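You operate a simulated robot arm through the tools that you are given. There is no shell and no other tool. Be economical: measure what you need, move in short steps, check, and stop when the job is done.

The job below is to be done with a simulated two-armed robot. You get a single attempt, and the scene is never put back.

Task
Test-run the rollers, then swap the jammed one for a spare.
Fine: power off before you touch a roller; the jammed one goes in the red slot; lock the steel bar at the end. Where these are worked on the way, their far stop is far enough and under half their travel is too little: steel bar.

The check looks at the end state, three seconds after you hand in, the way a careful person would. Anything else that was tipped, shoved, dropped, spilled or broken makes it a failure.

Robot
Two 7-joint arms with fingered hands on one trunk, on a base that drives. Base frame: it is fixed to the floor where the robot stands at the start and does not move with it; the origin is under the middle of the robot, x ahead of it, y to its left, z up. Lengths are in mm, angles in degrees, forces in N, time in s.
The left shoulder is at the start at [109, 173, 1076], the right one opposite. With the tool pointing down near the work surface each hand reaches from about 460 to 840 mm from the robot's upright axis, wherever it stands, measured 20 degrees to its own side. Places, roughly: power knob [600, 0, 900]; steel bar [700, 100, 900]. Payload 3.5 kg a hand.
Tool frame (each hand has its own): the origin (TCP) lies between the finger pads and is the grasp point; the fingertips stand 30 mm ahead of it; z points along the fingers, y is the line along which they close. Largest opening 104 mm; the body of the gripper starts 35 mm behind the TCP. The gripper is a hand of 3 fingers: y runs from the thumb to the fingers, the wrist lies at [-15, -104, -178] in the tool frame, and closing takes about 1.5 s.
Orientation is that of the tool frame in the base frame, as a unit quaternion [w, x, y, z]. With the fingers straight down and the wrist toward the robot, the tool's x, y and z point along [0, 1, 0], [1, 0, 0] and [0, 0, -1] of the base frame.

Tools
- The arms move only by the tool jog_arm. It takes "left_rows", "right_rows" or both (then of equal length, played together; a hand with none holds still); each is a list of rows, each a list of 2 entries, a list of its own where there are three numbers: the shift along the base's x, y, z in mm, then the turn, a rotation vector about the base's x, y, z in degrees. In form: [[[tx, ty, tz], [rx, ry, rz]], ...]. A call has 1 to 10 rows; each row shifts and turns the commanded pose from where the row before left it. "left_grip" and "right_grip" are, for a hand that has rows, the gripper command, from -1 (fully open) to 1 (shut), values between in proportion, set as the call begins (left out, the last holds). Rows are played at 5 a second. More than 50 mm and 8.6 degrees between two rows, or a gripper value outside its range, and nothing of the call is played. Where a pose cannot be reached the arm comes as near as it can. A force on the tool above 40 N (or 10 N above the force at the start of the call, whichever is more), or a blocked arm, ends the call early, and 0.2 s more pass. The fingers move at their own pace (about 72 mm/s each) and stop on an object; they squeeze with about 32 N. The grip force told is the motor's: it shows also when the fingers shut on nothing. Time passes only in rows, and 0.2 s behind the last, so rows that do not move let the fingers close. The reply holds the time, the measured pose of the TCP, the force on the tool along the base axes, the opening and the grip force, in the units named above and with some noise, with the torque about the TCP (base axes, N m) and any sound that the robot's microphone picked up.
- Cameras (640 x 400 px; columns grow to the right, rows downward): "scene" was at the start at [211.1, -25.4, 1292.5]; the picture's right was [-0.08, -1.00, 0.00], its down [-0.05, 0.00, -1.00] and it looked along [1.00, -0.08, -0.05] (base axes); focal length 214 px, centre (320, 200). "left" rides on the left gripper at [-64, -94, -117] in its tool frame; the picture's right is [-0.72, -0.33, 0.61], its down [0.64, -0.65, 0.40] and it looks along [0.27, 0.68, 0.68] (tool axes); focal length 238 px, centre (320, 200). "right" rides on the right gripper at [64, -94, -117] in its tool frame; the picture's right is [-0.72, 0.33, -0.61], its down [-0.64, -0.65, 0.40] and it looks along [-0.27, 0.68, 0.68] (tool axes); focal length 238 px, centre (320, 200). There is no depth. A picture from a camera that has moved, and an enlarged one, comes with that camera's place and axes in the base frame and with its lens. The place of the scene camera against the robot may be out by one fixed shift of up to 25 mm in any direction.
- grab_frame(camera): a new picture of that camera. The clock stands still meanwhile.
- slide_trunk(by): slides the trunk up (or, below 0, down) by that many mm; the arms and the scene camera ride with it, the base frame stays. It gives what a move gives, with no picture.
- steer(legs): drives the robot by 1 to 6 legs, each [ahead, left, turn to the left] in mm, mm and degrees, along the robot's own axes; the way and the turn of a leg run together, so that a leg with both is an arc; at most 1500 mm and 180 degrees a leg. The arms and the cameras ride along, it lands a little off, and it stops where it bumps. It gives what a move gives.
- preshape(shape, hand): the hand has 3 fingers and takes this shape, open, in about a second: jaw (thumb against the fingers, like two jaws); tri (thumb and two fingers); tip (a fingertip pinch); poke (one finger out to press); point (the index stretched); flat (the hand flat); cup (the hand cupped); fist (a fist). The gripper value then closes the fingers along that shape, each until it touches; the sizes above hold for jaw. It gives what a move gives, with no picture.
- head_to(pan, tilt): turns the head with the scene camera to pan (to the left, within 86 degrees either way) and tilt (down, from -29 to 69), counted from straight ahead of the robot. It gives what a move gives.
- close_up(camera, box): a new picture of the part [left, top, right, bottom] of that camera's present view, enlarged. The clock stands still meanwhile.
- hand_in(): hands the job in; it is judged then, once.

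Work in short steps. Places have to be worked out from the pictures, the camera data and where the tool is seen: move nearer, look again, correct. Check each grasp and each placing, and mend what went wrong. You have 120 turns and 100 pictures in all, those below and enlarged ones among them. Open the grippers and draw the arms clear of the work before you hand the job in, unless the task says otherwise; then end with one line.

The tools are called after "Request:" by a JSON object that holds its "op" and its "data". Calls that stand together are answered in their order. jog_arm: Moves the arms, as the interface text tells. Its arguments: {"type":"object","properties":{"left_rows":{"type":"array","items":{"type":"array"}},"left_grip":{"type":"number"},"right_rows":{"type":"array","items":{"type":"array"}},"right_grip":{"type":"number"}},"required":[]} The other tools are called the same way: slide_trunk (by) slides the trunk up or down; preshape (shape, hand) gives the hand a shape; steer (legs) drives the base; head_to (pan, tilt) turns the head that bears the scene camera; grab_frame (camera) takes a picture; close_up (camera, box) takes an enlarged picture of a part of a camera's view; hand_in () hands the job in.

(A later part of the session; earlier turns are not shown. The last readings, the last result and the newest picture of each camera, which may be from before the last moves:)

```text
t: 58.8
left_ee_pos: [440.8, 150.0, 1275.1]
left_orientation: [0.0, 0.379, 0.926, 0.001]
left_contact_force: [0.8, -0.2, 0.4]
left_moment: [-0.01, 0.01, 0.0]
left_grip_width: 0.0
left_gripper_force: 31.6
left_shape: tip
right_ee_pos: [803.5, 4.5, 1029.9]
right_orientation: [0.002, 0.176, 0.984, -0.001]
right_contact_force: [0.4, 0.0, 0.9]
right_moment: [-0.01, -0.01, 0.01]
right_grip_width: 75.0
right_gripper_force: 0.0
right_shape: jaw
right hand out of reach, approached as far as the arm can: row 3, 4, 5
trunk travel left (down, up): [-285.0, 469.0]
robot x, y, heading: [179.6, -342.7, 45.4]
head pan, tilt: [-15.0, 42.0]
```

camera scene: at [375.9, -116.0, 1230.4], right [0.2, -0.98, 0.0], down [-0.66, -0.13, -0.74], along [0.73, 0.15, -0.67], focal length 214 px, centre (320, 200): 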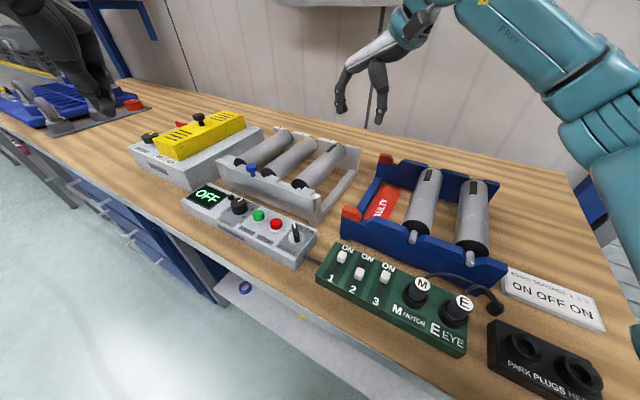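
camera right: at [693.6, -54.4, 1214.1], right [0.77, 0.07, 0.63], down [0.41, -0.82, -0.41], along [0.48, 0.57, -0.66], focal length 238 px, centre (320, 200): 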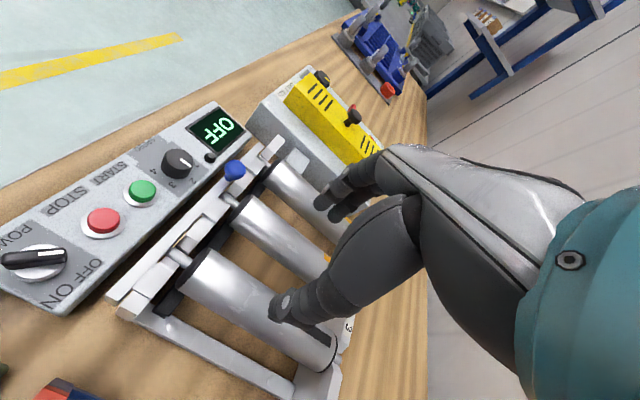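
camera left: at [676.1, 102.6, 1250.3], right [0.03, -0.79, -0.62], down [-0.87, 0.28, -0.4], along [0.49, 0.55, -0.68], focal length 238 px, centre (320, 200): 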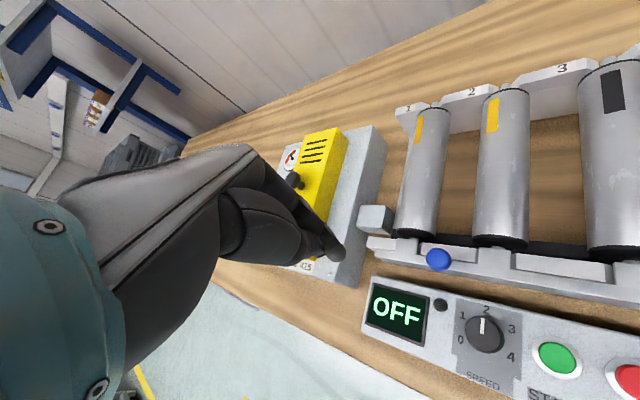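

Only ~40 mm short now; drive that bit and refine.

Request:
{"op": "steer", "data": {"legs": [[44, -7, 0]]}}

Request:
{"op": "jog_arm", "data": {"right_rows": [[[0, -14, 0], [0, 0, 0]], [[0, -14, 0], [0, 0, 0]], [[0, -10, 0], [0, 0, 0.5]]]}}

Request:
{"op": "grab_frame", "data": {"camera": "right"}}

Request:
{"op": "head_to", "data": {"pan": -30, "tilt": 45}}

Request:
{"op": "grab_frame", "data": {"camera": "scene"}}

```text
t: 59.7
left_ee_pos: [478.8, 175.6, 1273.8]
left_orientation: [0.0, 0.379, 0.925, -0.001]
left_contact_force: [1.4, 1.0, -0.7]
left_moment: [0.01, 0.02, 0.02]
left_grip_width: 0.2
left_gripper_force: 32.4
left_shape: tip
right_ee_pos: [840.9, 29.7, 1029.6]
right_orientation: [0.002, 0.176, 0.984, -0.002]
right_contact_force: [0.1, 0.2, -0.2]
right_moment: [-0.05, 0.02, 0.0]
right_grip_width: 75.5
right_gripper_force: 0.0
right_shape: jaw
trunk travel left (down, up): [-285.0, 469.0]
robot x, y, heading: [214.3, -320.2, 45.3]
head pan, tilt: [-15.0, 42.0]
```

```text
t: 60.5
left_ee_pos: [477.9, 174.5, 1274.9]
left_orientation: [0.0, 0.38, 0.925, 0.0]
left_contact_force: [-0.4, 0.4, 0.1]
left_moment: [0.03, 0.02, 0.02]
left_grip_width: 0.0
left_gripper_force: 32.1
left_shape: tip
right_ee_pos: [837.9, -8.8, 1029.9]
right_orientation: [0.002, 0.172, 0.985, -0.001]
right_contact_force: [-0.6, -0.5, -0.1]
right_moment: [0.0, -0.01, -0.01]
right_grip_width: 75.1
right_gripper_force: 0.0
right_shape: jaw
trunk travel left (down, up): [-285.0, 469.0]
robot x, y, heading: [215.9, -318.8, 45.2]
head pan, tilt: [-15.0, 42.0]
```

```text
38 pictures are left
camera right: at [746.1, -74.2, 1147.4], right [0.79, 0.06, 0.62], down [0.38, -0.83, -0.4], along [0.49, 0.55, -0.68], focal length 238 px, centre (320, 200)
```

right: 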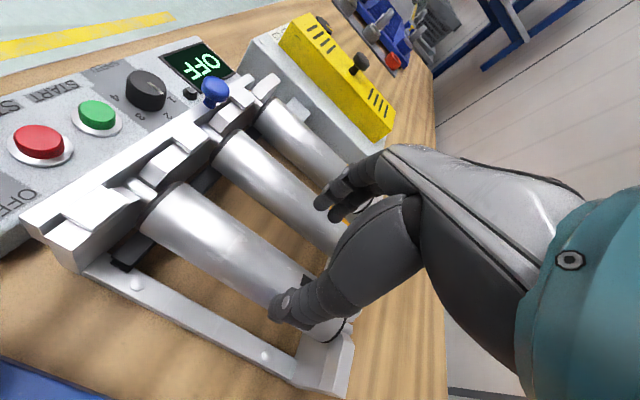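

```text
t: 61.3
left_ee_pos: [476.0, 173.3, 1274.0]
left_orientation: [-0.001, 0.379, 0.925, 0.001]
left_contact_force: [0.4, -1.2, -0.5]
left_moment: [-0.02, -0.02, 0.02]
left_grip_width: 0.0
left_gripper_force: 31.3
left_shape: tip
right_ee_pos: [839.5, -8.6, 1029.3]
right_orientation: [0.002, 0.172, 0.985, -0.002]
right_contact_force: [0.3, -0.7, 0.1]
right_moment: [0.03, 0.0, 0.01]
right_grip_width: 75.1
right_gripper_force: 0.0
right_shape: jaw
trunk travel left (down, up): [-285.0, 469.0]
robot x, y, heading: [214.7, -315.0, 45.5]
head pan, tilt: [-30.0, 45.0]
```

```text
37 pictures are left
camera scene: at [340.7, -260.6, 1339.4], right [0.27, -0.96, 0.0], down [-0.68, -0.19, -0.71], along [0.68, 0.19, -0.71], focal length 214 px, centre (320, 200)
```

scene: 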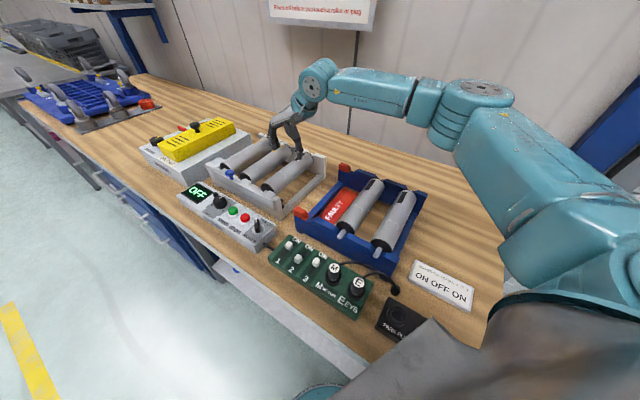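

TCP is now over roller 3's middle (axis ≈(838,−10), yaw fits). I narrow the opening to 66 mm and descend partway, then check.

Request:
{"op": "jog_arm", "data": {"right_rows": [[[0, -1, -15], [0, 0, 0]], [[0, 0, -15], [0, 0, 0]], [[0, 0, -15], [0, 0, 0]], [[0, 0, -12], [0, 0, 0]], [[0, 0, -8], [0, 0, 0]]], "right_grip": -0.27}}

Request:
{"op": "close_up", "data": {"camera": "scene", "box": [195, 100, 345, 220]}}

Request:
{"op": "close_up", "data": {"camera": "right", "box": [120, 120, 400, 400]}}

```text
t: 62.5
left_ee_pos: [476.6, 175.3, 1274.3]
left_orientation: [0.0, 0.38, 0.925, 0.0]
left_contact_force: [-0.2, -0.1, 0.0]
left_moment: [0.03, 0.01, 0.0]
left_grip_width: 0.1
left_gripper_force: 31.6
left_shape: tip
right_ee_pos: [839.7, -9.7, 963.2]
right_orientation: [0.002, 0.172, 0.985, -0.002]
right_contact_force: [0.9, 1.1, -0.4]
right_moment: [0.0, 0.02, 0.0]
right_grip_width: 66.5
right_gripper_force: 0.1
right_shape: jaw
trunk travel left (down, up): [-285.0, 469.0]
robot x, y, heading: [216.1, -314.2, 45.4]
head pan, tilt: [-30.0, 45.0]
```

```text
3.33 times, centred on (270, 160) of scene
camera zoom: at [340.8, -260.7, 1339.4], right [0.26, -0.96, 0.0], down [-0.68, -0.19, -0.71], along [0.68, 0.19, -0.71], focal length 715 px, centre (487, 333)
```

zoom: 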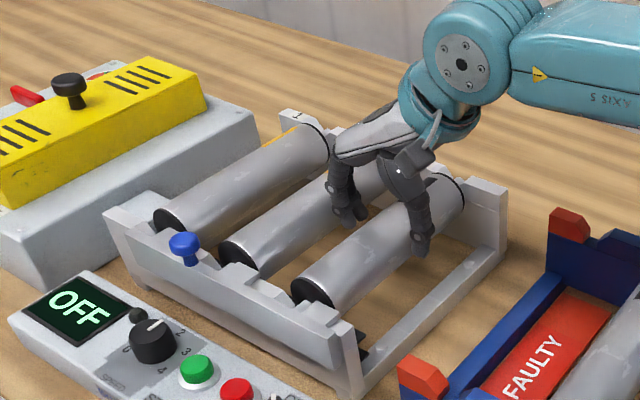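

```text
1.43 times, centred on (260, 260) of right
camera zoom: at [747.1, -74.8, 1081.8], right [0.79, 0.07, 0.62], down [0.38, -0.83, -0.4], along [0.49, 0.55, -0.68], focal length 340 px, centre (406, 114)
```

zoom: 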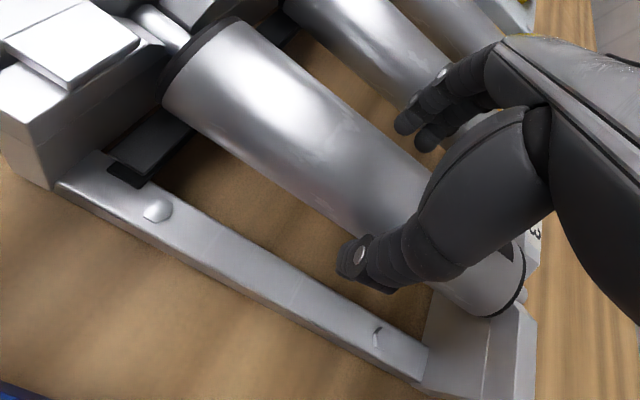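

Fingers straddle the roller well, slightly past mid. I shift 12 mm toward the near end, descend to z≈938 and close.

Request:
{"op": "jog_arm", "data": {"right_rows": [[[-11, 4, 0], [0, 0, 0]], [[0, 0, -13], [0, 0, 0]], [[0, 0, -12], [0, 0, 0]]]}}

Request:
{"op": "jog_arm", "data": {"right_rows": [[[0, 0, 0], [0, 0, 0]], [[0, 0, 0], [0, 0, 0]], [[0, 0, 0], [0, 0, 0]], [[0, 0, 0], [0, 0, 0]], [[0, 0, 0], [0, 0, 0]]], "right_grip": 1}}

```text
t: 63.3
left_ee_pos: [476.5, 175.6, 1274.1]
left_orientation: [0.0, 0.38, 0.925, -0.001]
left_contact_force: [0.3, -0.6, -0.1]
left_moment: [-0.02, 0.01, 0.02]
left_grip_width: 0.0
left_gripper_force: 32.1
left_shape: tip
right_ee_pos: [828.2, -5.1, 938.8]
right_orientation: [0.002, 0.171, 0.985, 0.0]
right_contact_force: [0.3, -0.5, -0.4]
right_moment: [0.0, -0.02, -0.01]
right_grip_width: 66.5
right_gripper_force: 0.1
right_shape: jaw
trunk travel left (down, up): [-285.0, 469.0]
robot x, y, heading: [215.4, -316.7, 45.3]
head pan, tilt: [-30.0, 45.0]
```

```text
t: 64.5
left_ee_pos: [476.1, 175.2, 1274.6]
left_orientation: [0.0, 0.379, 0.925, 0.0]
left_contact_force: [0.0, -0.5, 0.0]
left_moment: [-0.02, -0.02, 0.01]
left_grip_width: 0.3
left_gripper_force: 31.8
left_shape: tip
right_ee_pos: [828.1, -5.5, 939.2]
right_orientation: [0.002, 0.172, 0.985, -0.002]
right_contact_force: [-0.6, -0.1, -0.4]
right_moment: [0.01, 0.01, -0.01]
right_grip_width: 35.2
right_gripper_force: 31.7
right_shape: jaw
trunk travel left (down, up): [-285.0, 469.0]
robot x, y, heading: [210.4, -317.3, 45.1]
head pan, tilt: [-30.0, 45.0]
```

Gripped at 35 mm. Lift gently.

Request:
{"op": "jog_arm", "data": {"right_rows": [[[0, 0, 5], [0, 0, 0]], [[0, 0, 10], [0, 0, 0]], [[0, 0, 15], [0, 0, 0]], [[0, 0, 20], [0, 0, 0]], [[0, 0, 20], [0, 0, 0]]]}}

Request:
{"op": "close_up", "data": {"camera": "scene", "box": [195, 90, 435, 260]}}

```text
t: 65.7
left_ee_pos: [476.3, 174.7, 1273.6]
left_orientation: [0.001, 0.38, 0.925, 0.0]
left_contact_force: [0.6, -0.1, 0.3]
left_moment: [0.01, -0.01, 0.03]
left_grip_width: 0.0
left_gripper_force: 31.8
left_shape: tip
right_ee_pos: [828.3, -6.8, 1010.2]
right_orientation: [0.002, 0.172, 0.985, -0.001]
right_contact_force: [0.0, 1.1, -3.7]
right_moment: [0.03, 0.02, 0.01]
right_grip_width: 35.5
right_gripper_force: 32.3
right_shape: jaw
trunk travel left (down, up): [-285.0, 469.0]
robot x, y, heading: [215.8, -318.2, 45.3]
head pan, tilt: [-30.0, 45.0]
```

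```text
2.35 times, centred on (315, 175) of scene
camera zoom: at [340.9, -260.5, 1339.4], right [0.26, -0.96, 0.0], down [-0.68, -0.19, -0.71], along [0.68, 0.19, -0.71], focal length 505 px, centre (332, 259)
```

zoom: 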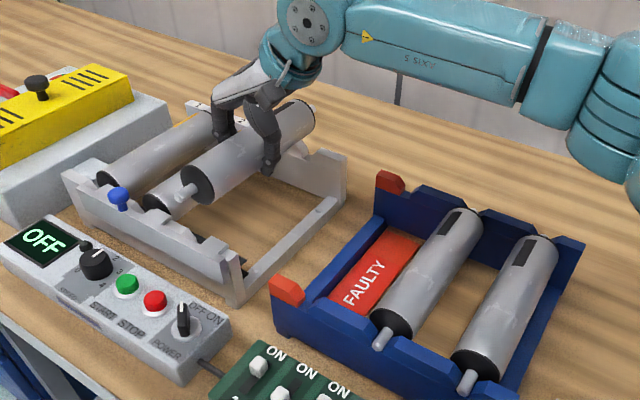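

Roller 3 is out (3.7 N, level). The FAULTY slot is ≈163 mm to the right along the bench; target TCP ≈(774,−159). I raise a little more and drive along the bench by that much, keeping the same arm posture.

Request:
{"op": "jog_arm", "data": {"right_rows": [[[0, 0, 15], [0, 0, 0]], [[0, 0, 15], [0, 0, 0]]]}}

Request:
{"op": "steer", "data": {"legs": [[-147, -70, 0]]}}

Request:
{"op": "grab_frame", "data": {"camera": "scene"}}

Request:
{"op": "grab_frame", "data": {"camera": "right"}}

```text
t: 66.3
left_ee_pos: [475.8, 175.9, 1273.7]
left_orientation: [0.0, 0.379, 0.925, 0.0]
left_contact_force: [0.1, 0.4, -0.7]
left_moment: [0.02, -0.01, 0.05]
left_grip_width: 0.0
left_gripper_force: 32.0
left_shape: tip
right_ee_pos: [829.1, -5.9, 1040.5]
right_orientation: [0.002, 0.171, 0.985, -0.001]
right_contact_force: [0.0, -0.4, -3.5]
right_moment: [0.02, 0.03, -0.03]
right_grip_width: 35.7
right_gripper_force: 31.9
right_shape: jaw
trunk travel left (down, up): [-285.0, 469.0]
robot x, y, heading: [213.9, -316.4, 45.3]
head pan, tilt: [-30.0, 45.0]
```

```text
t: 67.7
left_ee_pos: [421.7, 22.3, 1273.8]
left_orientation: [0.0, 0.378, 0.926, 0.0]
left_contact_force: [-0.2, -0.2, -0.3]
left_moment: [0.06, -0.01, 0.0]
left_grip_width: 0.0
left_gripper_force: 32.3
left_shape: tip
right_ee_pos: [775.5, -157.4, 1040.0]
right_orientation: [0.002, 0.17, 0.985, -0.001]
right_contact_force: [-0.5, -0.2, -4.4]
right_moment: [0.04, 0.0, 0.0]
right_grip_width: 35.3
right_gripper_force: 32.3
right_shape: jaw
trunk travel left (down, up): [-285.0, 469.0]
robot x, y, heading: [164.1, -474.4, 45.5]
head pan, tilt: [-30.0, 45.0]
```

```text
33 pictures are left
camera scene: at [288.4, -413.9, 1339.4], right [0.27, -0.96, 0.0], down [-0.68, -0.19, -0.71], along [0.68, 0.19, -0.71], focal length 214 px, centre (320, 200)
```

scene: 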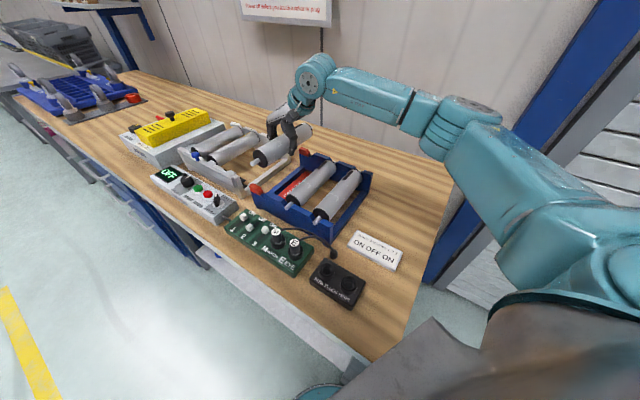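

```text
32 pictures are left
camera right: at [683.3, -223.6, 1157.7], right [0.79, 0.07, 0.62], down [0.39, -0.83, -0.4], along [0.48, 0.55, -0.68], focal length 238 px, centre (320, 200)
```

right: 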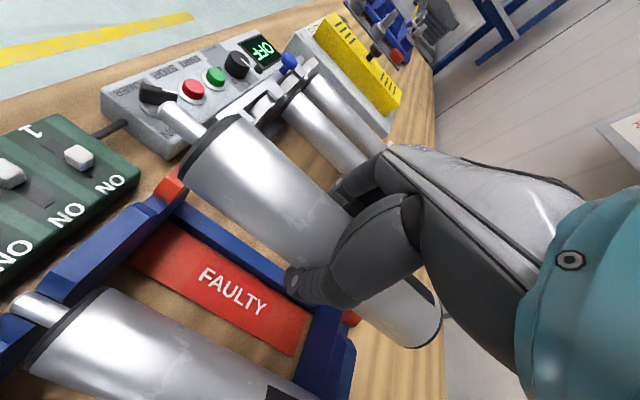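

Request:
{"op": "close_up", "data": {"camera": "right", "box": [0, 90, 250, 350]}}

Request:
{"op": "close_up", "data": {"camera": "scene", "box": [230, 110, 390, 250]}}

```text
1.54 times, centred on (125, 220) of right
camera zoom: at [683.3, -223.6, 1157.7], right [0.79, 0.07, 0.62], down [0.39, -0.83, -0.4], along [0.48, 0.55, -0.68], focal length 367 px, centre (620, 169)
```

zoom: 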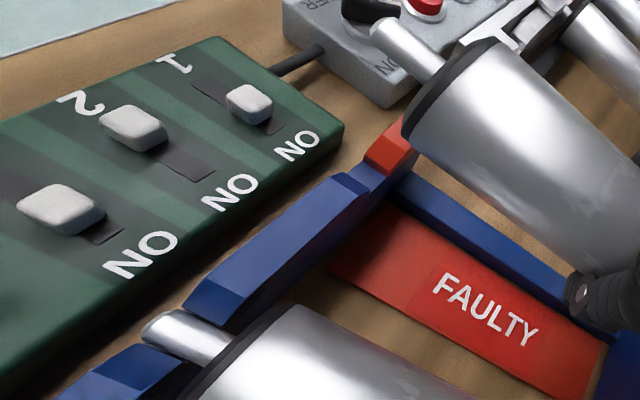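

```text
2.86 times, centred on (310, 180) of scene
camera zoom: at [288.4, -413.9, 1339.4], right [0.27, -0.96, 0.0], down [-0.68, -0.19, -0.71], along [0.68, 0.19, -0.71], focal length 613 px, centre (349, 257)
```

zoom: 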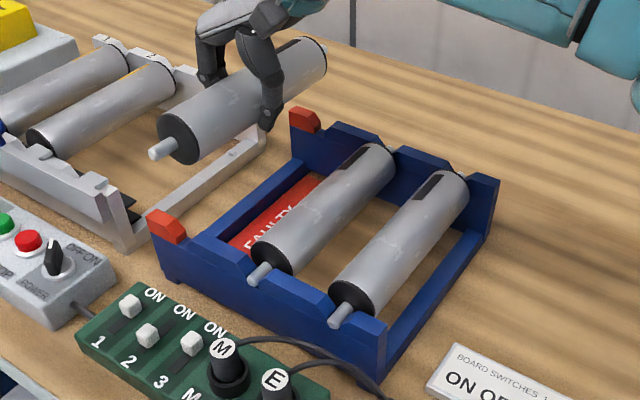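

I judge the held roller needs a shift of about (+3,−7) to line up with the FAULTY notches. Shift and descend partway, then look.

Request:
{"op": "jog_arm", "data": {"right_rows": [[[3, -7, 0], [0, 0, 0]], [[0, 0, -25], [0, 0, 0]], [[0, 0, -25], [0, 0, 0]], [[0, 0, -15], [0, 0, 0]]]}}

Request:
{"op": "close_up", "data": {"camera": "right", "box": [60, 60, 460, 380]}}

Request:
{"op": "close_up", "data": {"camera": "scene", "box": [240, 110, 380, 230]}}

```text
t: 68.7
left_ee_pos: [424.0, 23.7, 1273.7]
left_orientation: [-0.001, 0.378, 0.926, -0.001]
left_contact_force: [-0.2, -0.9, 0.5]
left_moment: [-0.02, 0.01, 0.01]
left_grip_width: 0.0
left_gripper_force: 32.1
left_shape: tip
right_ee_pos: [780.5, -164.1, 973.6]
right_orientation: [0.001, 0.17, 0.985, -0.001]
right_contact_force: [-0.4, 0.4, -3.7]
right_moment: [0.0, 0.04, -0.03]
right_grip_width: 35.0
right_gripper_force: 32.3
right_shape: jaw
trunk travel left (down, up): [-285.0, 469.0]
robot x, y, heading: [165.9, -466.1, 45.5]
head pan, tilt: [-30.0, 45.0]
```

```text
1.25 times, centred on (260, 220) of right
camera zoom: at [687.5, -229.9, 1092.2], right [0.79, 0.07, 0.62], down [0.39, -0.83, -0.4], along [0.48, 0.55, -0.68], focal length 298 px, centre (395, 175)
```

zoom: 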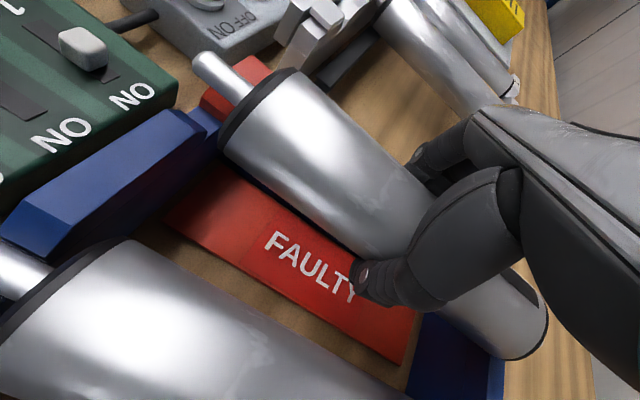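

```text
3.33 times, centred on (310, 170) of scene
camera zoom: at [288.9, -412.9, 1339.3], right [0.27, -0.96, 0.0], down [-0.68, -0.19, -0.71], along [0.68, 0.19, -0.71], focal length 715 px, centre (353, 300)
```

zoom: 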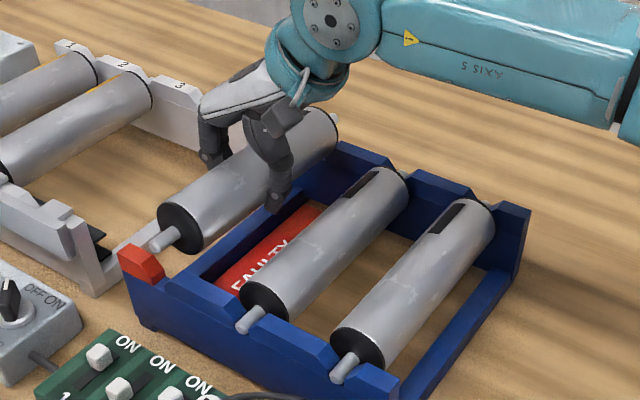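

The two views disagree by several mm on the notch position, so I zoom in on the notch.

Request:
{"op": "close_up", "data": {"camera": "right", "box": [120, 80, 280, 180]}}

Request:
{"op": "close_up", "data": {"camera": "scene", "box": [255, 140, 325, 190]}}

```text
4.00 times, centred on (200, 130) of right
camera zoom: at [687.5, -229.9, 1092.2], right [0.79, 0.07, 0.62], down [0.39, -0.83, -0.4], along [0.48, 0.55, -0.68], focal length 953 px, centre (800, 480)
```

zoom: 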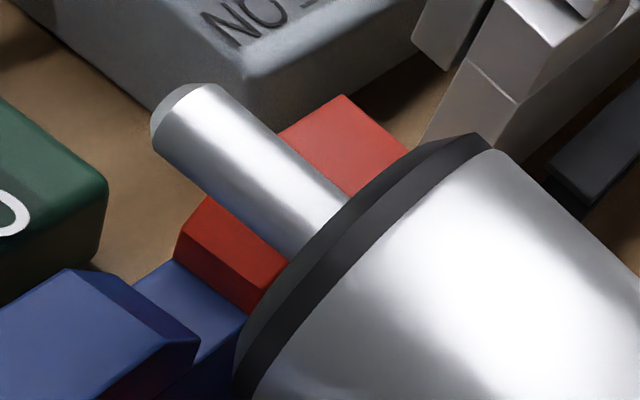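

```text
8.00 times, centred on (290, 165) of scene
camera zoom: at [288.9, -412.9, 1339.3], right [0.27, -0.96, 0.0], down [-0.68, -0.19, -0.71], along [0.68, 0.19, -0.71], focal length 1716 px, centre (560, 480)
```

zoom: 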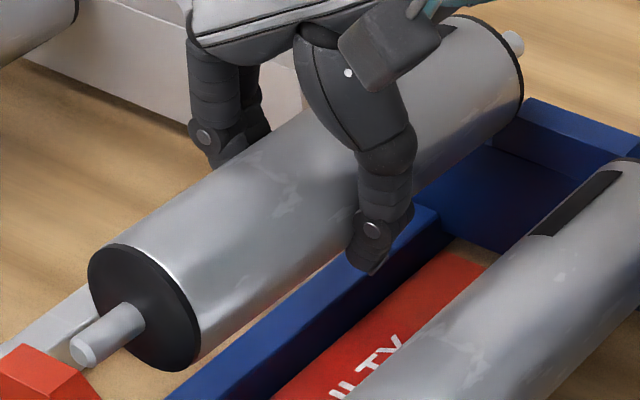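

Combining views: slot axis b≈108 → shift about +3 mm along the bench, tray seat at TCP z≈934–940. I lower to z≈957 and look again.

Request:
{"op": "jog_arm", "data": {"right_rows": [[[1, 3, -8], [0, 0, 0]], [[0, 0, -8], [0, 0, 0]]]}}

Request:
{"op": "close_up", "data": {"camera": "right", "box": [120, 70, 280, 170]}}

Request:
{"op": "close_up", "data": {"camera": "scene", "box": [250, 110, 350, 190]}}

```text
t: 69.3
left_ee_pos: [423.4, 22.0, 1275.4]
left_orientation: [0.0, 0.379, 0.925, -0.001]
left_contact_force: [-0.2, -0.5, -0.1]
left_moment: [-0.02, -0.04, 0.01]
left_grip_width: 0.2
left_gripper_force: 31.7
left_shape: tip
right_ee_pos: [782.0, -161.6, 958.2]
right_orientation: [0.002, 0.17, 0.985, -0.001]
right_contact_force: [-0.6, -0.8, -4.0]
right_moment: [0.02, 0.03, 0.02]
right_grip_width: 35.2
right_gripper_force: 31.7
right_shape: jaw
trunk travel left (down, up): [-285.0, 469.0]
robot x, y, heading: [166.6, -468.4, 45.4]
head pan, tilt: [-30.0, 45.0]
```

```text
4.00 times, centred on (200, 120) of right
camera zoom: at [688.5, -227.0, 1076.5], right [0.79, 0.07, 0.62], down [0.39, -0.83, -0.4], along [0.48, 0.55, -0.68], focal length 953 px, centre (800, 520)
```

zoom: 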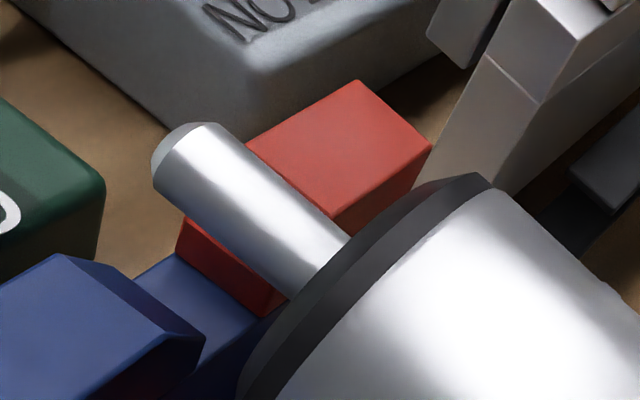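

```text
5.00 times, centred on (300, 150) of scene
camera zoom: at [288.8, -413.1, 1339.3], right [0.27, -0.96, 0.0], down [-0.68, -0.19, -0.71], along [0.68, 0.19, -0.71], focal length 1072 px, centre (420, 450)
```

zoom: 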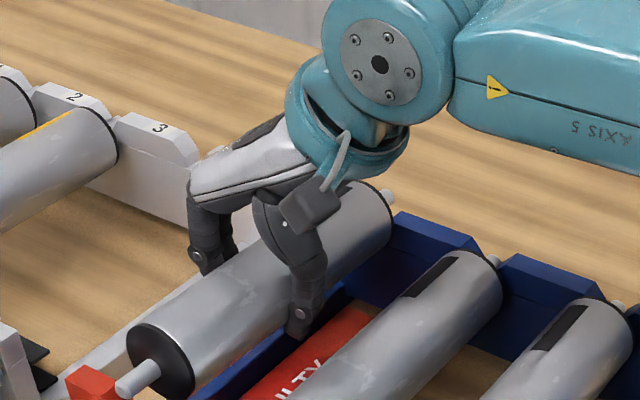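

Shaft looks ~4 mm too close to the red block; I shift −3.5 mm along the bench and lower in small steps watching the force.

Request:
{"op": "jog_arm", "data": {"right_rows": [[[-1.2, -3.3, -4], [0, 0, 0]], [[0, 0, -4], [0, 0, 0]], [[0, 0, -4], [0, 0, 0]], [[0, 0, -2], [0, 0, 0]]]}}

Request:
{"op": "close_up", "data": {"camera": "right", "box": [120, 60, 280, 160]}}

```text
t: 70.3
left_ee_pos: [424.2, 22.1, 1274.8]
left_orientation: [0.0, 0.378, 0.926, -0.001]
left_contact_force: [-0.5, -0.6, 0.0]
left_moment: [0.01, 0.03, 0.02]
left_grip_width: 0.2
left_gripper_force: 31.9
left_shape: tip
right_ee_pos: [780.5, -163.8, 944.5]
right_orientation: [0.003, 0.171, 0.985, 0.0]
right_contact_force: [2.0, 1.9, 0.4]
right_moment: [0.01, 0.01, 0.04]
right_grip_width: 35.1
right_gripper_force: 31.8
right_shape: jaw
trunk travel left (down, up): [-285.0, 469.0]
robot x, y, heading: [161.6, -472.4, 45.3]
head pan, tilt: [-30.0, 45.0]
```

```text
4.00 times, centred on (200, 110) of right
camera zoom: at [686.9, -230.5, 1063.1], right [0.78, 0.07, 0.62], down [0.39, -0.83, -0.4], along [0.49, 0.55, -0.68], focal length 953 px, centre (800, 560)
```

zoom: 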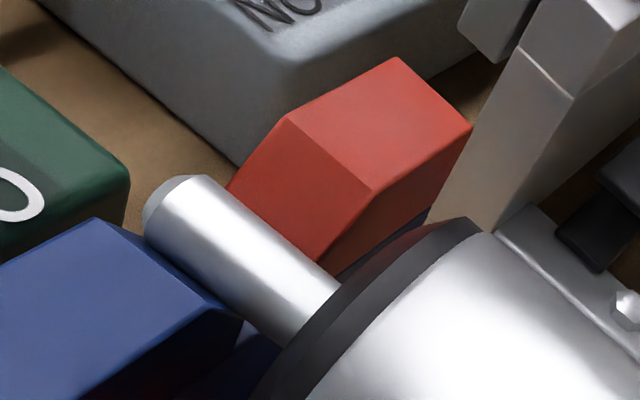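

The shaft is between hump and red block; weight partly taken (slight side force). I lower a little more.

Request:
{"op": "jog_arm", "data": {"right_rows": [[[0, 0, -2], [0, 0, 0]], [[0, 0, -2], [0, 0, 0]]]}}

```text
t: 70.9
left_ee_pos: [423.3, 23.3, 1274.2]
left_orientation: [-0.001, 0.378, 0.926, -0.001]
left_contact_force: [0.1, -0.1, 0.3]
left_moment: [-0.01, 0.01, 0.01]
left_grip_width: 0.0
left_gripper_force: 32.1
left_shape: tip
right_ee_pos: [779.7, -164.0, 941.7]
right_orientation: [0.001, 0.17, 0.986, 0.0]
right_contact_force: [1.6, 2.7, 0.8]
right_moment: [-0.02, 0.02, -0.02]
right_grip_width: 33.6
right_gripper_force: 32.0
right_shape: jaw
trunk travel left (down, up): [-285.0, 469.0]
robot x, y, heading: [164.8, -470.4, 45.2]
head pan, tilt: [-30.0, 45.0]
```

Grip width is shrinking as the hand goes down relative to the roller: it is seated. I release slowly and look.

Request:
{"op": "jog_arm", "data": {"right_rows": [[[0, 0, 0], [0, 0, 0]], [[0, 0, 0], [0, 0, 0]], [[0, 0, 0], [0, 0, 0]]], "right_grip": -0.25}}

Request:
{"op": "close_up", "data": {"camera": "scene", "box": [240, 110, 380, 230]}}

Request:
{"op": "close_up", "data": {"camera": "right", "box": [0, 60, 460, 380]}}

```text
t: 71.7
left_ee_pos: [422.7, 22.3, 1275.1]
left_orientation: [0.0, 0.379, 0.925, 0.0]
left_contact_force: [0.1, 0.7, -0.2]
left_moment: [-0.02, 0.02, 0.02]
left_grip_width: 0.0
left_gripper_force: 31.7
left_shape: tip
right_ee_pos: [778.2, -166.0, 942.1]
right_orientation: [0.002, 0.17, 0.985, -0.002]
right_contact_force: [-0.7, -0.1, 0.6]
right_moment: [0.02, 0.02, 0.02]
right_grip_width: 64.4
right_gripper_force: 0.1
right_shape: jaw
trunk travel left (down, up): [-285.0, 469.0]
robot x, y, heading: [163.9, -471.1, 45.4]
head pan, tilt: [-30.0, 45.0]
```

```text
3.33 times, centred on (310, 170) of scene
camera zoom: at [288.4, -413.2, 1339.4], right [0.27, -0.96, 0.0], down [-0.68, -0.19, -0.71], along [0.68, 0.19, -0.71], focal length 715 px, centre (353, 300)
```

zoom: 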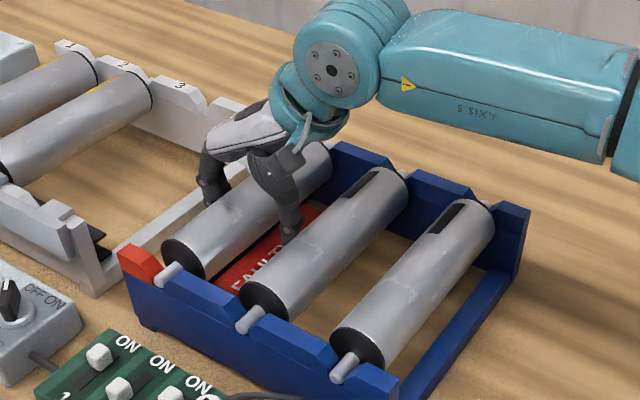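

```text
1.25 times, centred on (230, 220) of right
camera zoom: at [686.6, -230.4, 1058.6], right [0.79, 0.07, 0.62], down [0.39, -0.83, -0.4], along [0.48, 0.55, -0.68], focal length 298 px, centre (432, 175)
```

zoom: 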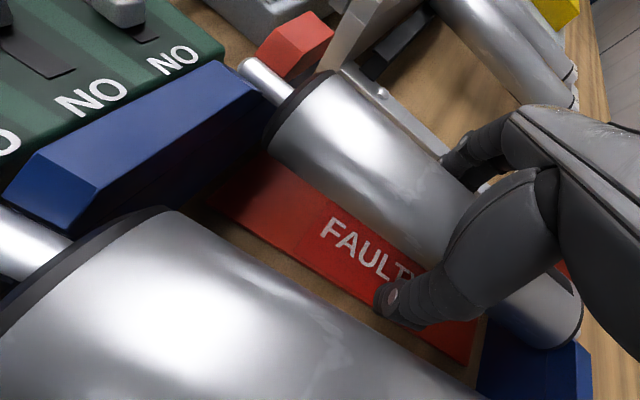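

The jammed roller sits properly in the FAULTY slot. I rise straight up and drive ~84 mm further right to the first spare (target TCP ≈(745,−244)).

Request:
{"op": "jog_arm", "data": {"right_rows": [[[0, 0, 15], [0, 0, 0]], [[0, 0, 30], [0, 0, 0]], [[0, 0, 35], [0, 0, 0]]]}}

Request:
{"op": "steer", "data": {"legs": [[-78, -32, 0]]}}

Request:
{"op": "close_up", "data": {"camera": "right", "box": [60, 60, 460, 380]}}

```text
t: 72.5
left_ee_pos: [422.1, 21.4, 1274.1]
left_orientation: [0.0, 0.378, 0.926, 0.0]
left_contact_force: [-0.3, -0.2, -0.1]
left_moment: [0.0, -0.04, 0.04]
left_grip_width: 0.0
left_gripper_force: 31.8
left_shape: tip
right_ee_pos: [778.1, -165.5, 1021.5]
right_orientation: [0.001, 0.17, 0.985, -0.002]
right_contact_force: [0.0, 0.5, -0.6]
right_moment: [-0.02, -0.01, -0.01]
right_grip_width: 64.5
right_gripper_force: 0.1
right_shape: jaw
trunk travel left (down, up): [-285.0, 469.0]
robot x, y, heading: [161.6, -468.1, 45.5]
head pan, tilt: [-30.0, 45.0]
```

```text
t: 73.6
left_ee_pos: [391.4, -55.7, 1275.1]
left_orientation: [0.0, 0.379, 0.926, -0.001]
left_contact_force: [-0.3, -0.4, 0.5]
left_moment: [0.04, 0.02, 0.01]
left_grip_width: 0.0
left_gripper_force: 32.3
left_shape: tip
right_ee_pos: [748.1, -243.3, 1020.3]
right_orientation: [0.002, 0.17, 0.985, 0.0]
right_contact_force: [-0.2, -1.6, 0.3]
right_moment: [0.01, 0.03, -0.03]
right_grip_width: 64.6
right_gripper_force: 0.0
right_shape: jaw
trunk travel left (down, up): [-285.0, 469.0]
robot x, y, heading: [131.6, -546.5, 45.3]
head pan, tilt: [-30.0, 45.0]
```

```text
1.25 times, centred on (260, 220) of right
camera zoom: at [654.4, -309.2, 1137.9], right [0.79, 0.07, 0.62], down [0.39, -0.83, -0.4], along [0.48, 0.55, -0.68], focal length 298 px, centre (395, 175)
```

zoom: 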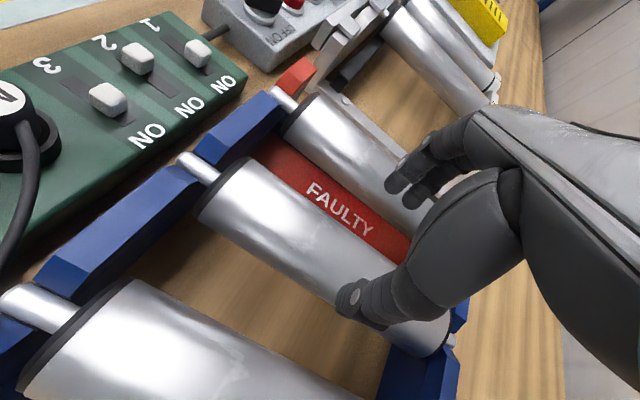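

Hand is centred over spare 1. Fine-shift and descend, then grip.

Request:
{"op": "jog_arm", "data": {"right_rows": [[[-3, 0, -20], [0, 0, 0]], [[0, 0, -20], [0, 0, 0]], [[0, 0, -15], [0, 0, 0]], [[0, 0, -12], [0, 0, 0]], [[0, 0, -11], [0, 0, 0]]]}}

Request:
{"op": "close_up", "data": {"camera": "scene", "box": [240, 100, 400, 240]}}

Request:
{"op": "jog_arm", "data": {"right_rows": [[[0, 0, 0], [0, 0, 0]], [[0, 0, 0], [0, 0, 0]], [[0, 0, 0], [0, 0, 0]], [[0, 0, 0], [0, 0, 0]], [[0, 0, 0], [0, 0, 0]]], "right_grip": 1}}

```text
t: 74.8
left_ee_pos: [392.9, -54.8, 1273.7]
left_orientation: [-0.001, 0.379, 0.926, 0.0]
left_contact_force: [0.0, -0.4, -0.3]
left_moment: [0.02, 0.0, 0.05]
left_grip_width: 0.1
left_gripper_force: 32.3
left_shape: tip
right_ee_pos: [744.0, -242.3, 942.5]
right_orientation: [0.001, 0.17, 0.985, -0.002]
right_contact_force: [0.0, -0.4, -0.1]
right_moment: [-0.07, -0.03, -0.01]
right_grip_width: 64.7
right_gripper_force: 0.1
right_shape: jaw
trunk travel left (down, up): [-285.0, 469.0]
robot x, y, heading: [133.2, -548.9, 45.3]
head pan, tilt: [-30.0, 45.0]
```

```text
2.86 times, centred on (320, 170) of scene
camera zoom: at [257.4, -489.8, 1339.4], right [0.27, -0.96, 0.0], down [-0.68, -0.19, -0.71], along [0.68, 0.19, -0.71], focal length 613 px, centre (320, 286)
```

zoom: 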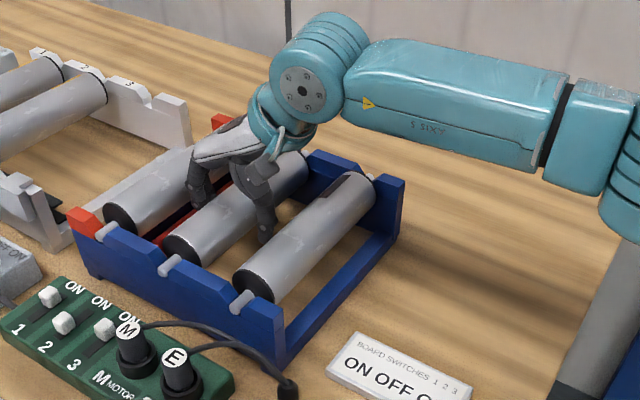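

```text
t: 76.0
left_ee_pos: [392.3, -54.5, 1273.3]
left_orientation: [0.0, 0.379, 0.926, -0.001]
left_contact_force: [0.5, 0.1, 0.2]
left_moment: [0.02, -0.01, -0.01]
left_grip_width: 0.2
left_gripper_force: 31.7
left_shape: tip
right_ee_pos: [744.5, -241.3, 941.9]
right_orientation: [0.001, 0.171, 0.985, -0.001]
right_contact_force: [-0.5, -0.9, -3.6]
right_moment: [0.01, 0.0, 0.06]
right_grip_width: 36.8
right_gripper_force: 32.3
right_shape: jaw
trunk travel left (down, up): [-285.0, 469.0]
robot x, y, heading: [133.8, -546.5, 45.3]
head pan, tilt: [-30.0, 45.0]
```

Gripped. Lift and check.

Request:
{"op": "jog_arm", "data": {"right_rows": [[[0, 0, 5], [0, 0, 0]], [[0, 0, 10], [0, 0, 0]], [[0, 0, 20], [0, 0, 0]], [[0, 0, 30], [0, 0, 0]], [[0, 0, 33], [0, 0, 0]]]}}

Request:
{"op": "close_up", "data": {"camera": "scene", "box": [240, 80, 400, 240]}}

```text
t: 77.2
left_ee_pos: [391.6, -54.1, 1273.1]
left_orientation: [-0.001, 0.379, 0.926, -0.001]
left_contact_force: [0.4, 0.1, 0.3]
left_moment: [0.02, -0.03, 0.0]
left_grip_width: 0.0
left_gripper_force: 32.3
left_shape: tip
right_ee_pos: [744.7, -242.4, 1039.7]
right_orientation: [0.002, 0.17, 0.985, -0.001]
right_contact_force: [0.5, -0.1, -4.1]
right_moment: [-0.01, 0.05, 0.01]
right_grip_width: 37.2
right_gripper_force: 31.5
right_shape: jaw
trunk travel left (down, up): [-285.0, 469.0]
robot x, y, heading: [131.6, -549.0, 45.4]
head pan, tilt: [-30.0, 45.0]
```

```text
2.50 times, centred on (320, 160) of scene
camera zoom: at [257.3, -489.7, 1339.4], right [0.27, -0.96, 0.0], down [-0.68, -0.19, -0.71], along [0.68, 0.19, -0.71], focal length 536 px, centre (320, 300)
```

zoom: 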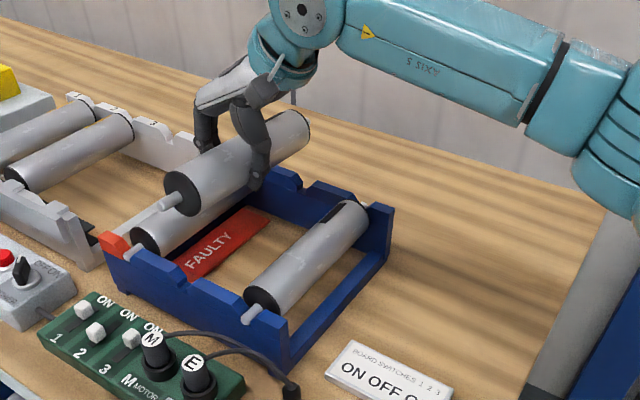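

Spare is held level. Drive back along the bench so the hand lands over slot 3 at ≈(828,−6).

Request:
{"op": "steer", "data": {"legs": [[226, 105, 0]]}}

Request:
{"op": "close_up", "data": {"camera": "scene", "box": [195, 90, 355, 220]}}

Request:
{"op": "close_up", "data": {"camera": "right", "box": [60, 60, 460, 380]}}

```text
t: 79.0
left_ee_pos: [472.8, 177.1, 1274.6]
left_orientation: [0.0, 0.377, 0.926, -0.002]
left_contact_force: [0.7, -0.1, -0.4]
left_moment: [-0.01, -0.01, 0.02]
left_grip_width: 0.0
left_gripper_force: 31.6
left_shape: tip
right_ee_pos: [825.5, -10.7, 1038.5]
right_orientation: [0.001, 0.168, 0.986, -0.002]
right_contact_force: [0.0, 0.8, -3.9]
right_moment: [-0.02, 0.06, 0.01]
right_grip_width: 37.0
right_gripper_force: 32.0
right_shape: jaw
trunk travel left (down, up): [-285.0, 469.0]
robot x, y, heading: [211.8, -319.7, 46.0]
head pan, tilt: [-30.0, 45.0]
```

```text
3.08 times, centred on (275, 155) of scene
camera zoom: at [338.8, -258.9, 1339.3], right [0.27, -0.96, 0.0], down [-0.68, -0.19, -0.71], along [0.68, 0.19, -0.71], focal length 660 px, centre (458, 338)
```

zoom: 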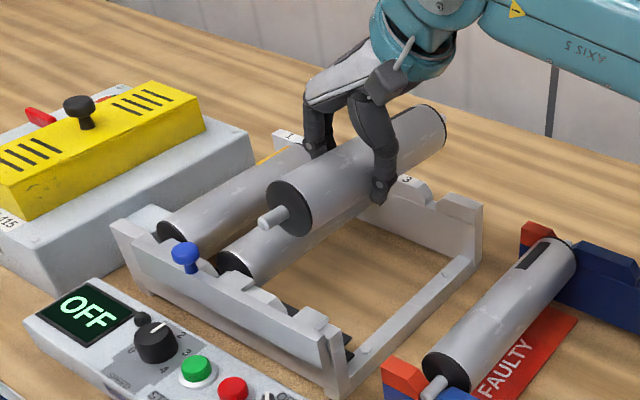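

```text
1.25 times, centred on (260, 220) of right
camera zoom: at [733.4, -76.4, 1156.4], right [0.79, 0.07, 0.61], down [0.39, -0.83, -0.4], along [0.48, 0.55, -0.68], focal length 298 px, centre (395, 175)
```

zoom: 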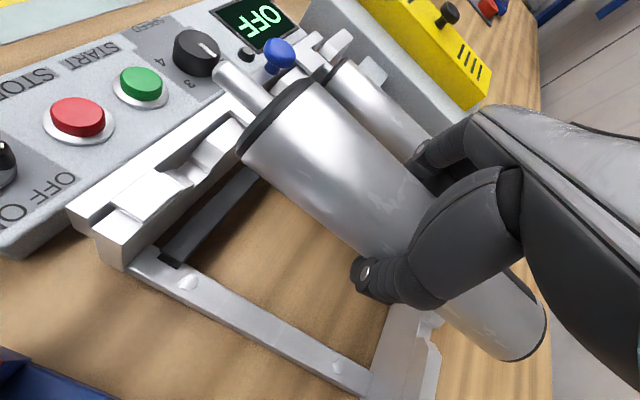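

The spare is gripped ~7 mm further along than roller 3 was, so target TCP ≈(822.5,−3). Shift and lower to z≈965, then check.

Request:
{"op": "jog_arm", "data": {"right_rows": [[[-3, 7.5, 0], [0, 0, -0.5]], [[0, 0, -25], [0, 0, 0]], [[0, 0, -25], [0, 0, 0]], [[0, 0, -22], [0, 0, 0]]]}}

Request:
{"op": "close_up", "data": {"camera": "right", "box": [120, 70, 320, 200]}}

Request:
{"op": "close_up", "data": {"camera": "scene", "box": [195, 100, 345, 220]}}

```text
t: 80.0
left_ee_pos: [472.5, 175.4, 1272.3]
left_orientation: [0.0, 0.378, 0.926, -0.001]
left_contact_force: [-0.6, -0.2, -1.1]
left_moment: [0.01, 0.01, 0.03]
left_grip_width: 0.1
left_gripper_force: 32.4
left_shape: tip
right_ee_pos: [821.1, -4.2, 967.6]
right_orientation: [0.0, 0.172, 0.985, -0.002]
right_contact_force: [0.1, -0.3, -3.7]
right_moment: [0.01, 0.07, 0.02]
right_grip_width: 36.9
right_gripper_force: 31.8
right_shape: jaw
trunk travel left (down, up): [-285.0, 469.0]
robot x, y, heading: [214.8, -320.2, 45.8]
head pan, tilt: [-30.0, 45.0]
```

```text
3.08 times, centred on (220, 135) of right
camera zoom: at [729.2, -69.3, 1084.9], right [0.79, 0.06, 0.61], down [0.38, -0.83, -0.4], along [0.49, 0.55, -0.68], focal length 733 px, centre (628, 400)
```

zoom: 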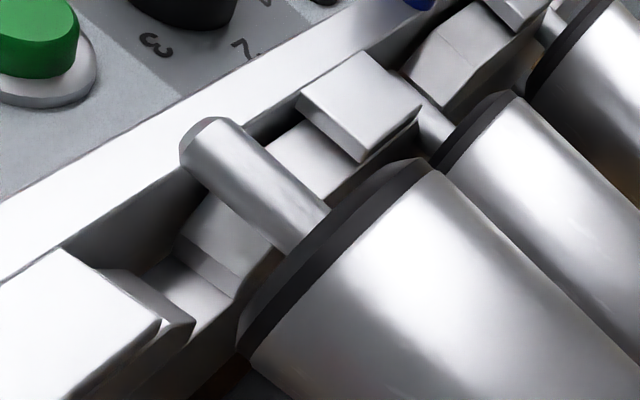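

```text
3.33 times, centred on (270, 160) of scene
camera zoom: at [338.8, -259.7, 1339.3], right [0.27, -0.96, 0.0], down [-0.68, -0.19, -0.71], along [0.68, 0.19, -0.71], focal length 715 px, centre (487, 333)
```

zoom: 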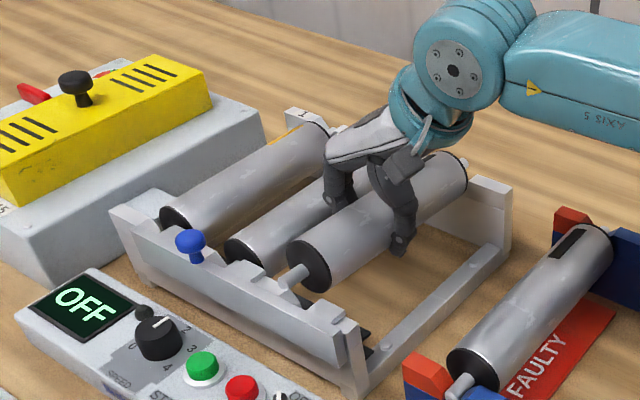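

Alignment looks consistent with roller 3's original seat. Lower further to z≈949 and re-check.

Request:
{"op": "jog_arm", "data": {"right_rows": [[[0.5, 1, -9], [0, 0, 0]], [[0, 0, -9], [0, 0, 0]]]}}

Request:
{"op": "close_up", "data": {"camera": "right", "box": [120, 60, 320, 190]}}

```text
t: 80.5
left_ee_pos: [471.9, 176.7, 1274.5]
left_orientation: [0.0, 0.377, 0.926, -0.001]
left_contact_force: [-0.6, -0.2, -0.2]
left_moment: [0.02, -0.03, -0.01]
left_grip_width: 0.0
left_gripper_force: 32.2
left_shape: tip
right_ee_pos: [821.9, -2.4, 948.5]
right_orientation: [0.002, 0.172, 0.985, -0.001]
right_contact_force: [-0.7, -0.4, -4.2]
right_moment: [0.02, 0.0, 0.0]
right_grip_width: 37.0
right_gripper_force: 31.9
right_shape: jaw
trunk travel left (down, up): [-285.0, 469.0]
robot x, y, heading: [212.4, -315.9, 45.6]
head pan, tilt: [-30.0, 45.0]
```

```text
3.08 times, centred on (220, 125) of right
camera zoom: at [729.4, -68.1, 1067.4], right [0.79, 0.06, 0.62], down [0.38, -0.83, -0.4], along [0.49, 0.55, -0.68], focal length 733 px, centre (628, 431)
```

zoom: 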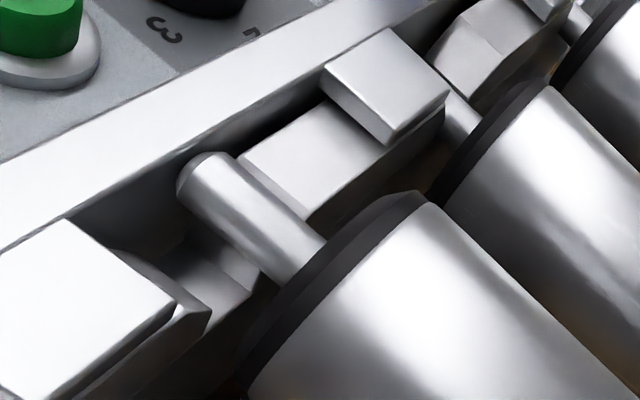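

Shaft is entering notch 3. Lower in small steps.

Request:
{"op": "jog_arm", "data": {"right_rows": [[[0, 0, -4], [0, 0, 0]], [[0, 0, -3], [0, 0, 0]], [[0, 0, -3], [0, 0, 0]]]}}

Request:
{"op": "close_up", "data": {"camera": "right", "box": [120, 50, 320, 180]}}

```text
t: 81.3
left_ee_pos: [471.1, 175.5, 1274.7]
left_orientation: [0.0, 0.377, 0.926, 0.001]
left_contact_force: [-0.3, -0.2, -1.0]
left_moment: [0.01, 0.0, 0.02]
left_grip_width: 0.1
left_gripper_force: 32.0
left_shape: tip
right_ee_pos: [821.8, -3.6, 940.1]
right_orientation: [0.002, 0.174, 0.985, -0.001]
right_contact_force: [-2.3, -4.2, 0.2]
right_moment: [0.02, 0.05, 0.0]
right_grip_width: 36.3
right_gripper_force: 32.8
right_shape: jaw
trunk travel left (down, up): [-285.0, 469.0]
robot x, y, heading: [213.4, -315.1, 45.7]
head pan, tilt: [-30.0, 45.0]
```

```text
3.08 times, centred on (220, 115) of right
camera zoom: at [729.4, -69.4, 1057.3], right [0.79, 0.06, 0.61], down [0.38, -0.83, -0.4], along [0.49, 0.55, -0.68], focal length 733 px, centre (628, 462)
```

zoom: 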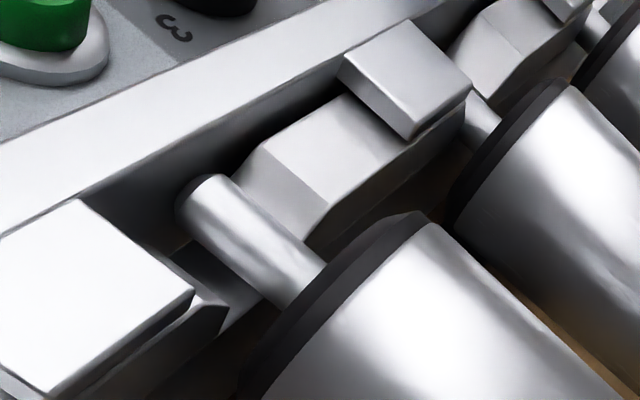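

Shaft is in the notch, rubbing its left flank (side force −4 N). I ease 2 mm to the right and settle down.

Request:
{"op": "jog_arm", "data": {"right_rows": [[[-0.7, -2, 0], [0, 0, 0]], [[0, 0, -2], [0, 0, 0]], [[0, 0, -2], [0, 0, 0]]]}}

```text
t: 82.2
left_ee_pos: [471.3, 175.6, 1274.0]
left_orientation: [0.0, 0.378, 0.926, -0.001]
left_contact_force: [0.7, 0.3, -0.3]
left_moment: [0.01, 0.01, -0.01]
left_grip_width: 0.0
left_gripper_force: 32.2
left_shape: tip
right_ee_pos: [822.1, -5.8, 934.3]
right_orientation: [0.001, 0.173, 0.985, -0.001]
right_contact_force: [-1.0, -4.5, -1.8]
right_moment: [0.05, 0.02, -0.01]
right_grip_width: 34.6
right_gripper_force: 32.2
right_shape: jaw
trunk travel left (down, up): [-285.0, 469.0]
robot x, y, heading: [216.0, -317.0, 45.6]
head pan, tilt: [-30.0, 45.0]
```

Grip width shrinking again → seated. Open and look.

Request:
{"op": "jog_arm", "data": {"right_rows": [[[0, 0, 0], [0, 0, 0]], [[0, 0, 0], [0, 0, 0]], [[0, 0, 0], [0, 0, 0]]], "right_grip": -0.25}}

Request:
{"op": "jog_arm", "data": {"right_rows": [[[0, 0, 15], [0, 0, 0]], [[0, 0, 25], [0, 0, 0]], [[0, 0, 30], [0, 0, 0]], [[0, 0, 30], [0, 0, 0]]]}}

Request:
{"op": "close_up", "data": {"camera": "scene", "box": [195, 100, 345, 220]}}

Request:
{"op": "close_up", "data": {"camera": "right", "box": [60, 80, 360, 330]}}

```text
t: 83.0
left_ee_pos: [471.5, 175.9, 1274.5]
left_orientation: [0.0, 0.377, 0.926, 0.0]
left_contact_force: [0.8, 0.1, 0.4]
left_moment: [0.02, 0.02, -0.01]
left_grip_width: 0.0
left_gripper_force: 31.9
left_shape: tip
right_ee_pos: [822.1, -5.2, 936.0]
right_orientation: [0.003, 0.173, 0.985, -0.001]
right_contact_force: [-0.5, 0.0, -0.8]
right_moment: [-0.01, -0.01, 0.01]
right_grip_width: 64.8
right_gripper_force: 0.0
right_shape: jaw
trunk travel left (down, up): [-285.0, 469.0]
robot x, y, heading: [209.7, -313.8, 45.7]
head pan, tilt: [-30.0, 45.0]
```

```text
t: 84.0
left_ee_pos: [471.2, 176.6, 1274.4]
left_orientation: [0.001, 0.377, 0.926, -0.001]
left_contact_force: [-0.4, -0.2, -0.3]
left_moment: [-0.01, -0.01, 0.0]
left_grip_width: 0.0
left_gripper_force: 32.0
left_shape: tip
right_ee_pos: [820.7, -5.9, 1036.0]
right_orientation: [0.002, 0.173, 0.985, -0.001]
right_contact_force: [0.5, -0.3, -0.2]
right_moment: [0.04, -0.02, 0.02]
right_grip_width: 64.4
right_gripper_force: 0.1
right_shape: jaw
trunk travel left (down, up): [-285.0, 469.0]
robot x, y, heading: [210.1, -316.7, 45.6]
head pan, tilt: [-30.0, 45.0]
```

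```text
3.33 times, centred on (270, 160) of scene
camera zoom: at [337.9, -259.9, 1339.4], right [0.27, -0.96, 0.0], down [-0.68, -0.19, -0.71], along [0.68, 0.19, -0.71], focal length 715 px, centre (487, 333)
```

zoom: 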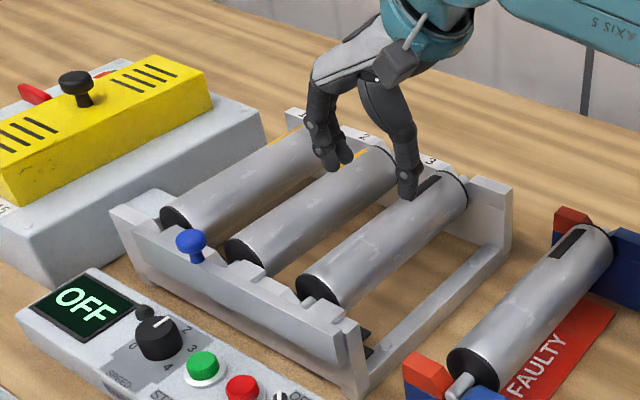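

```text
1.60 times, centred on (210, 205) of right
camera zoom: at [728.4, -70.5, 1153.6], right [0.79, 0.06, 0.62], down [0.38, -0.83, -0.4], along [0.49, 0.55, -0.68], focal length 381 px, centre (496, 192)
```

zoom: 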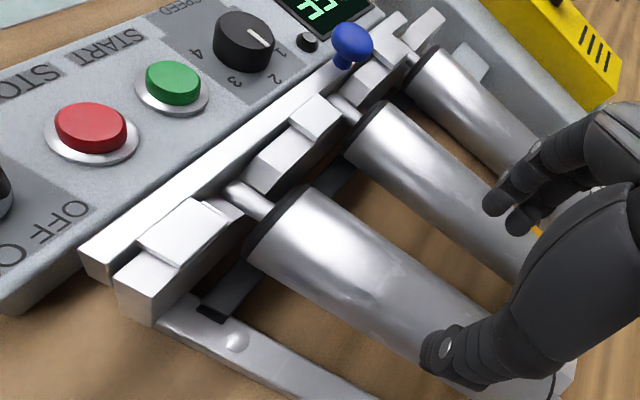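

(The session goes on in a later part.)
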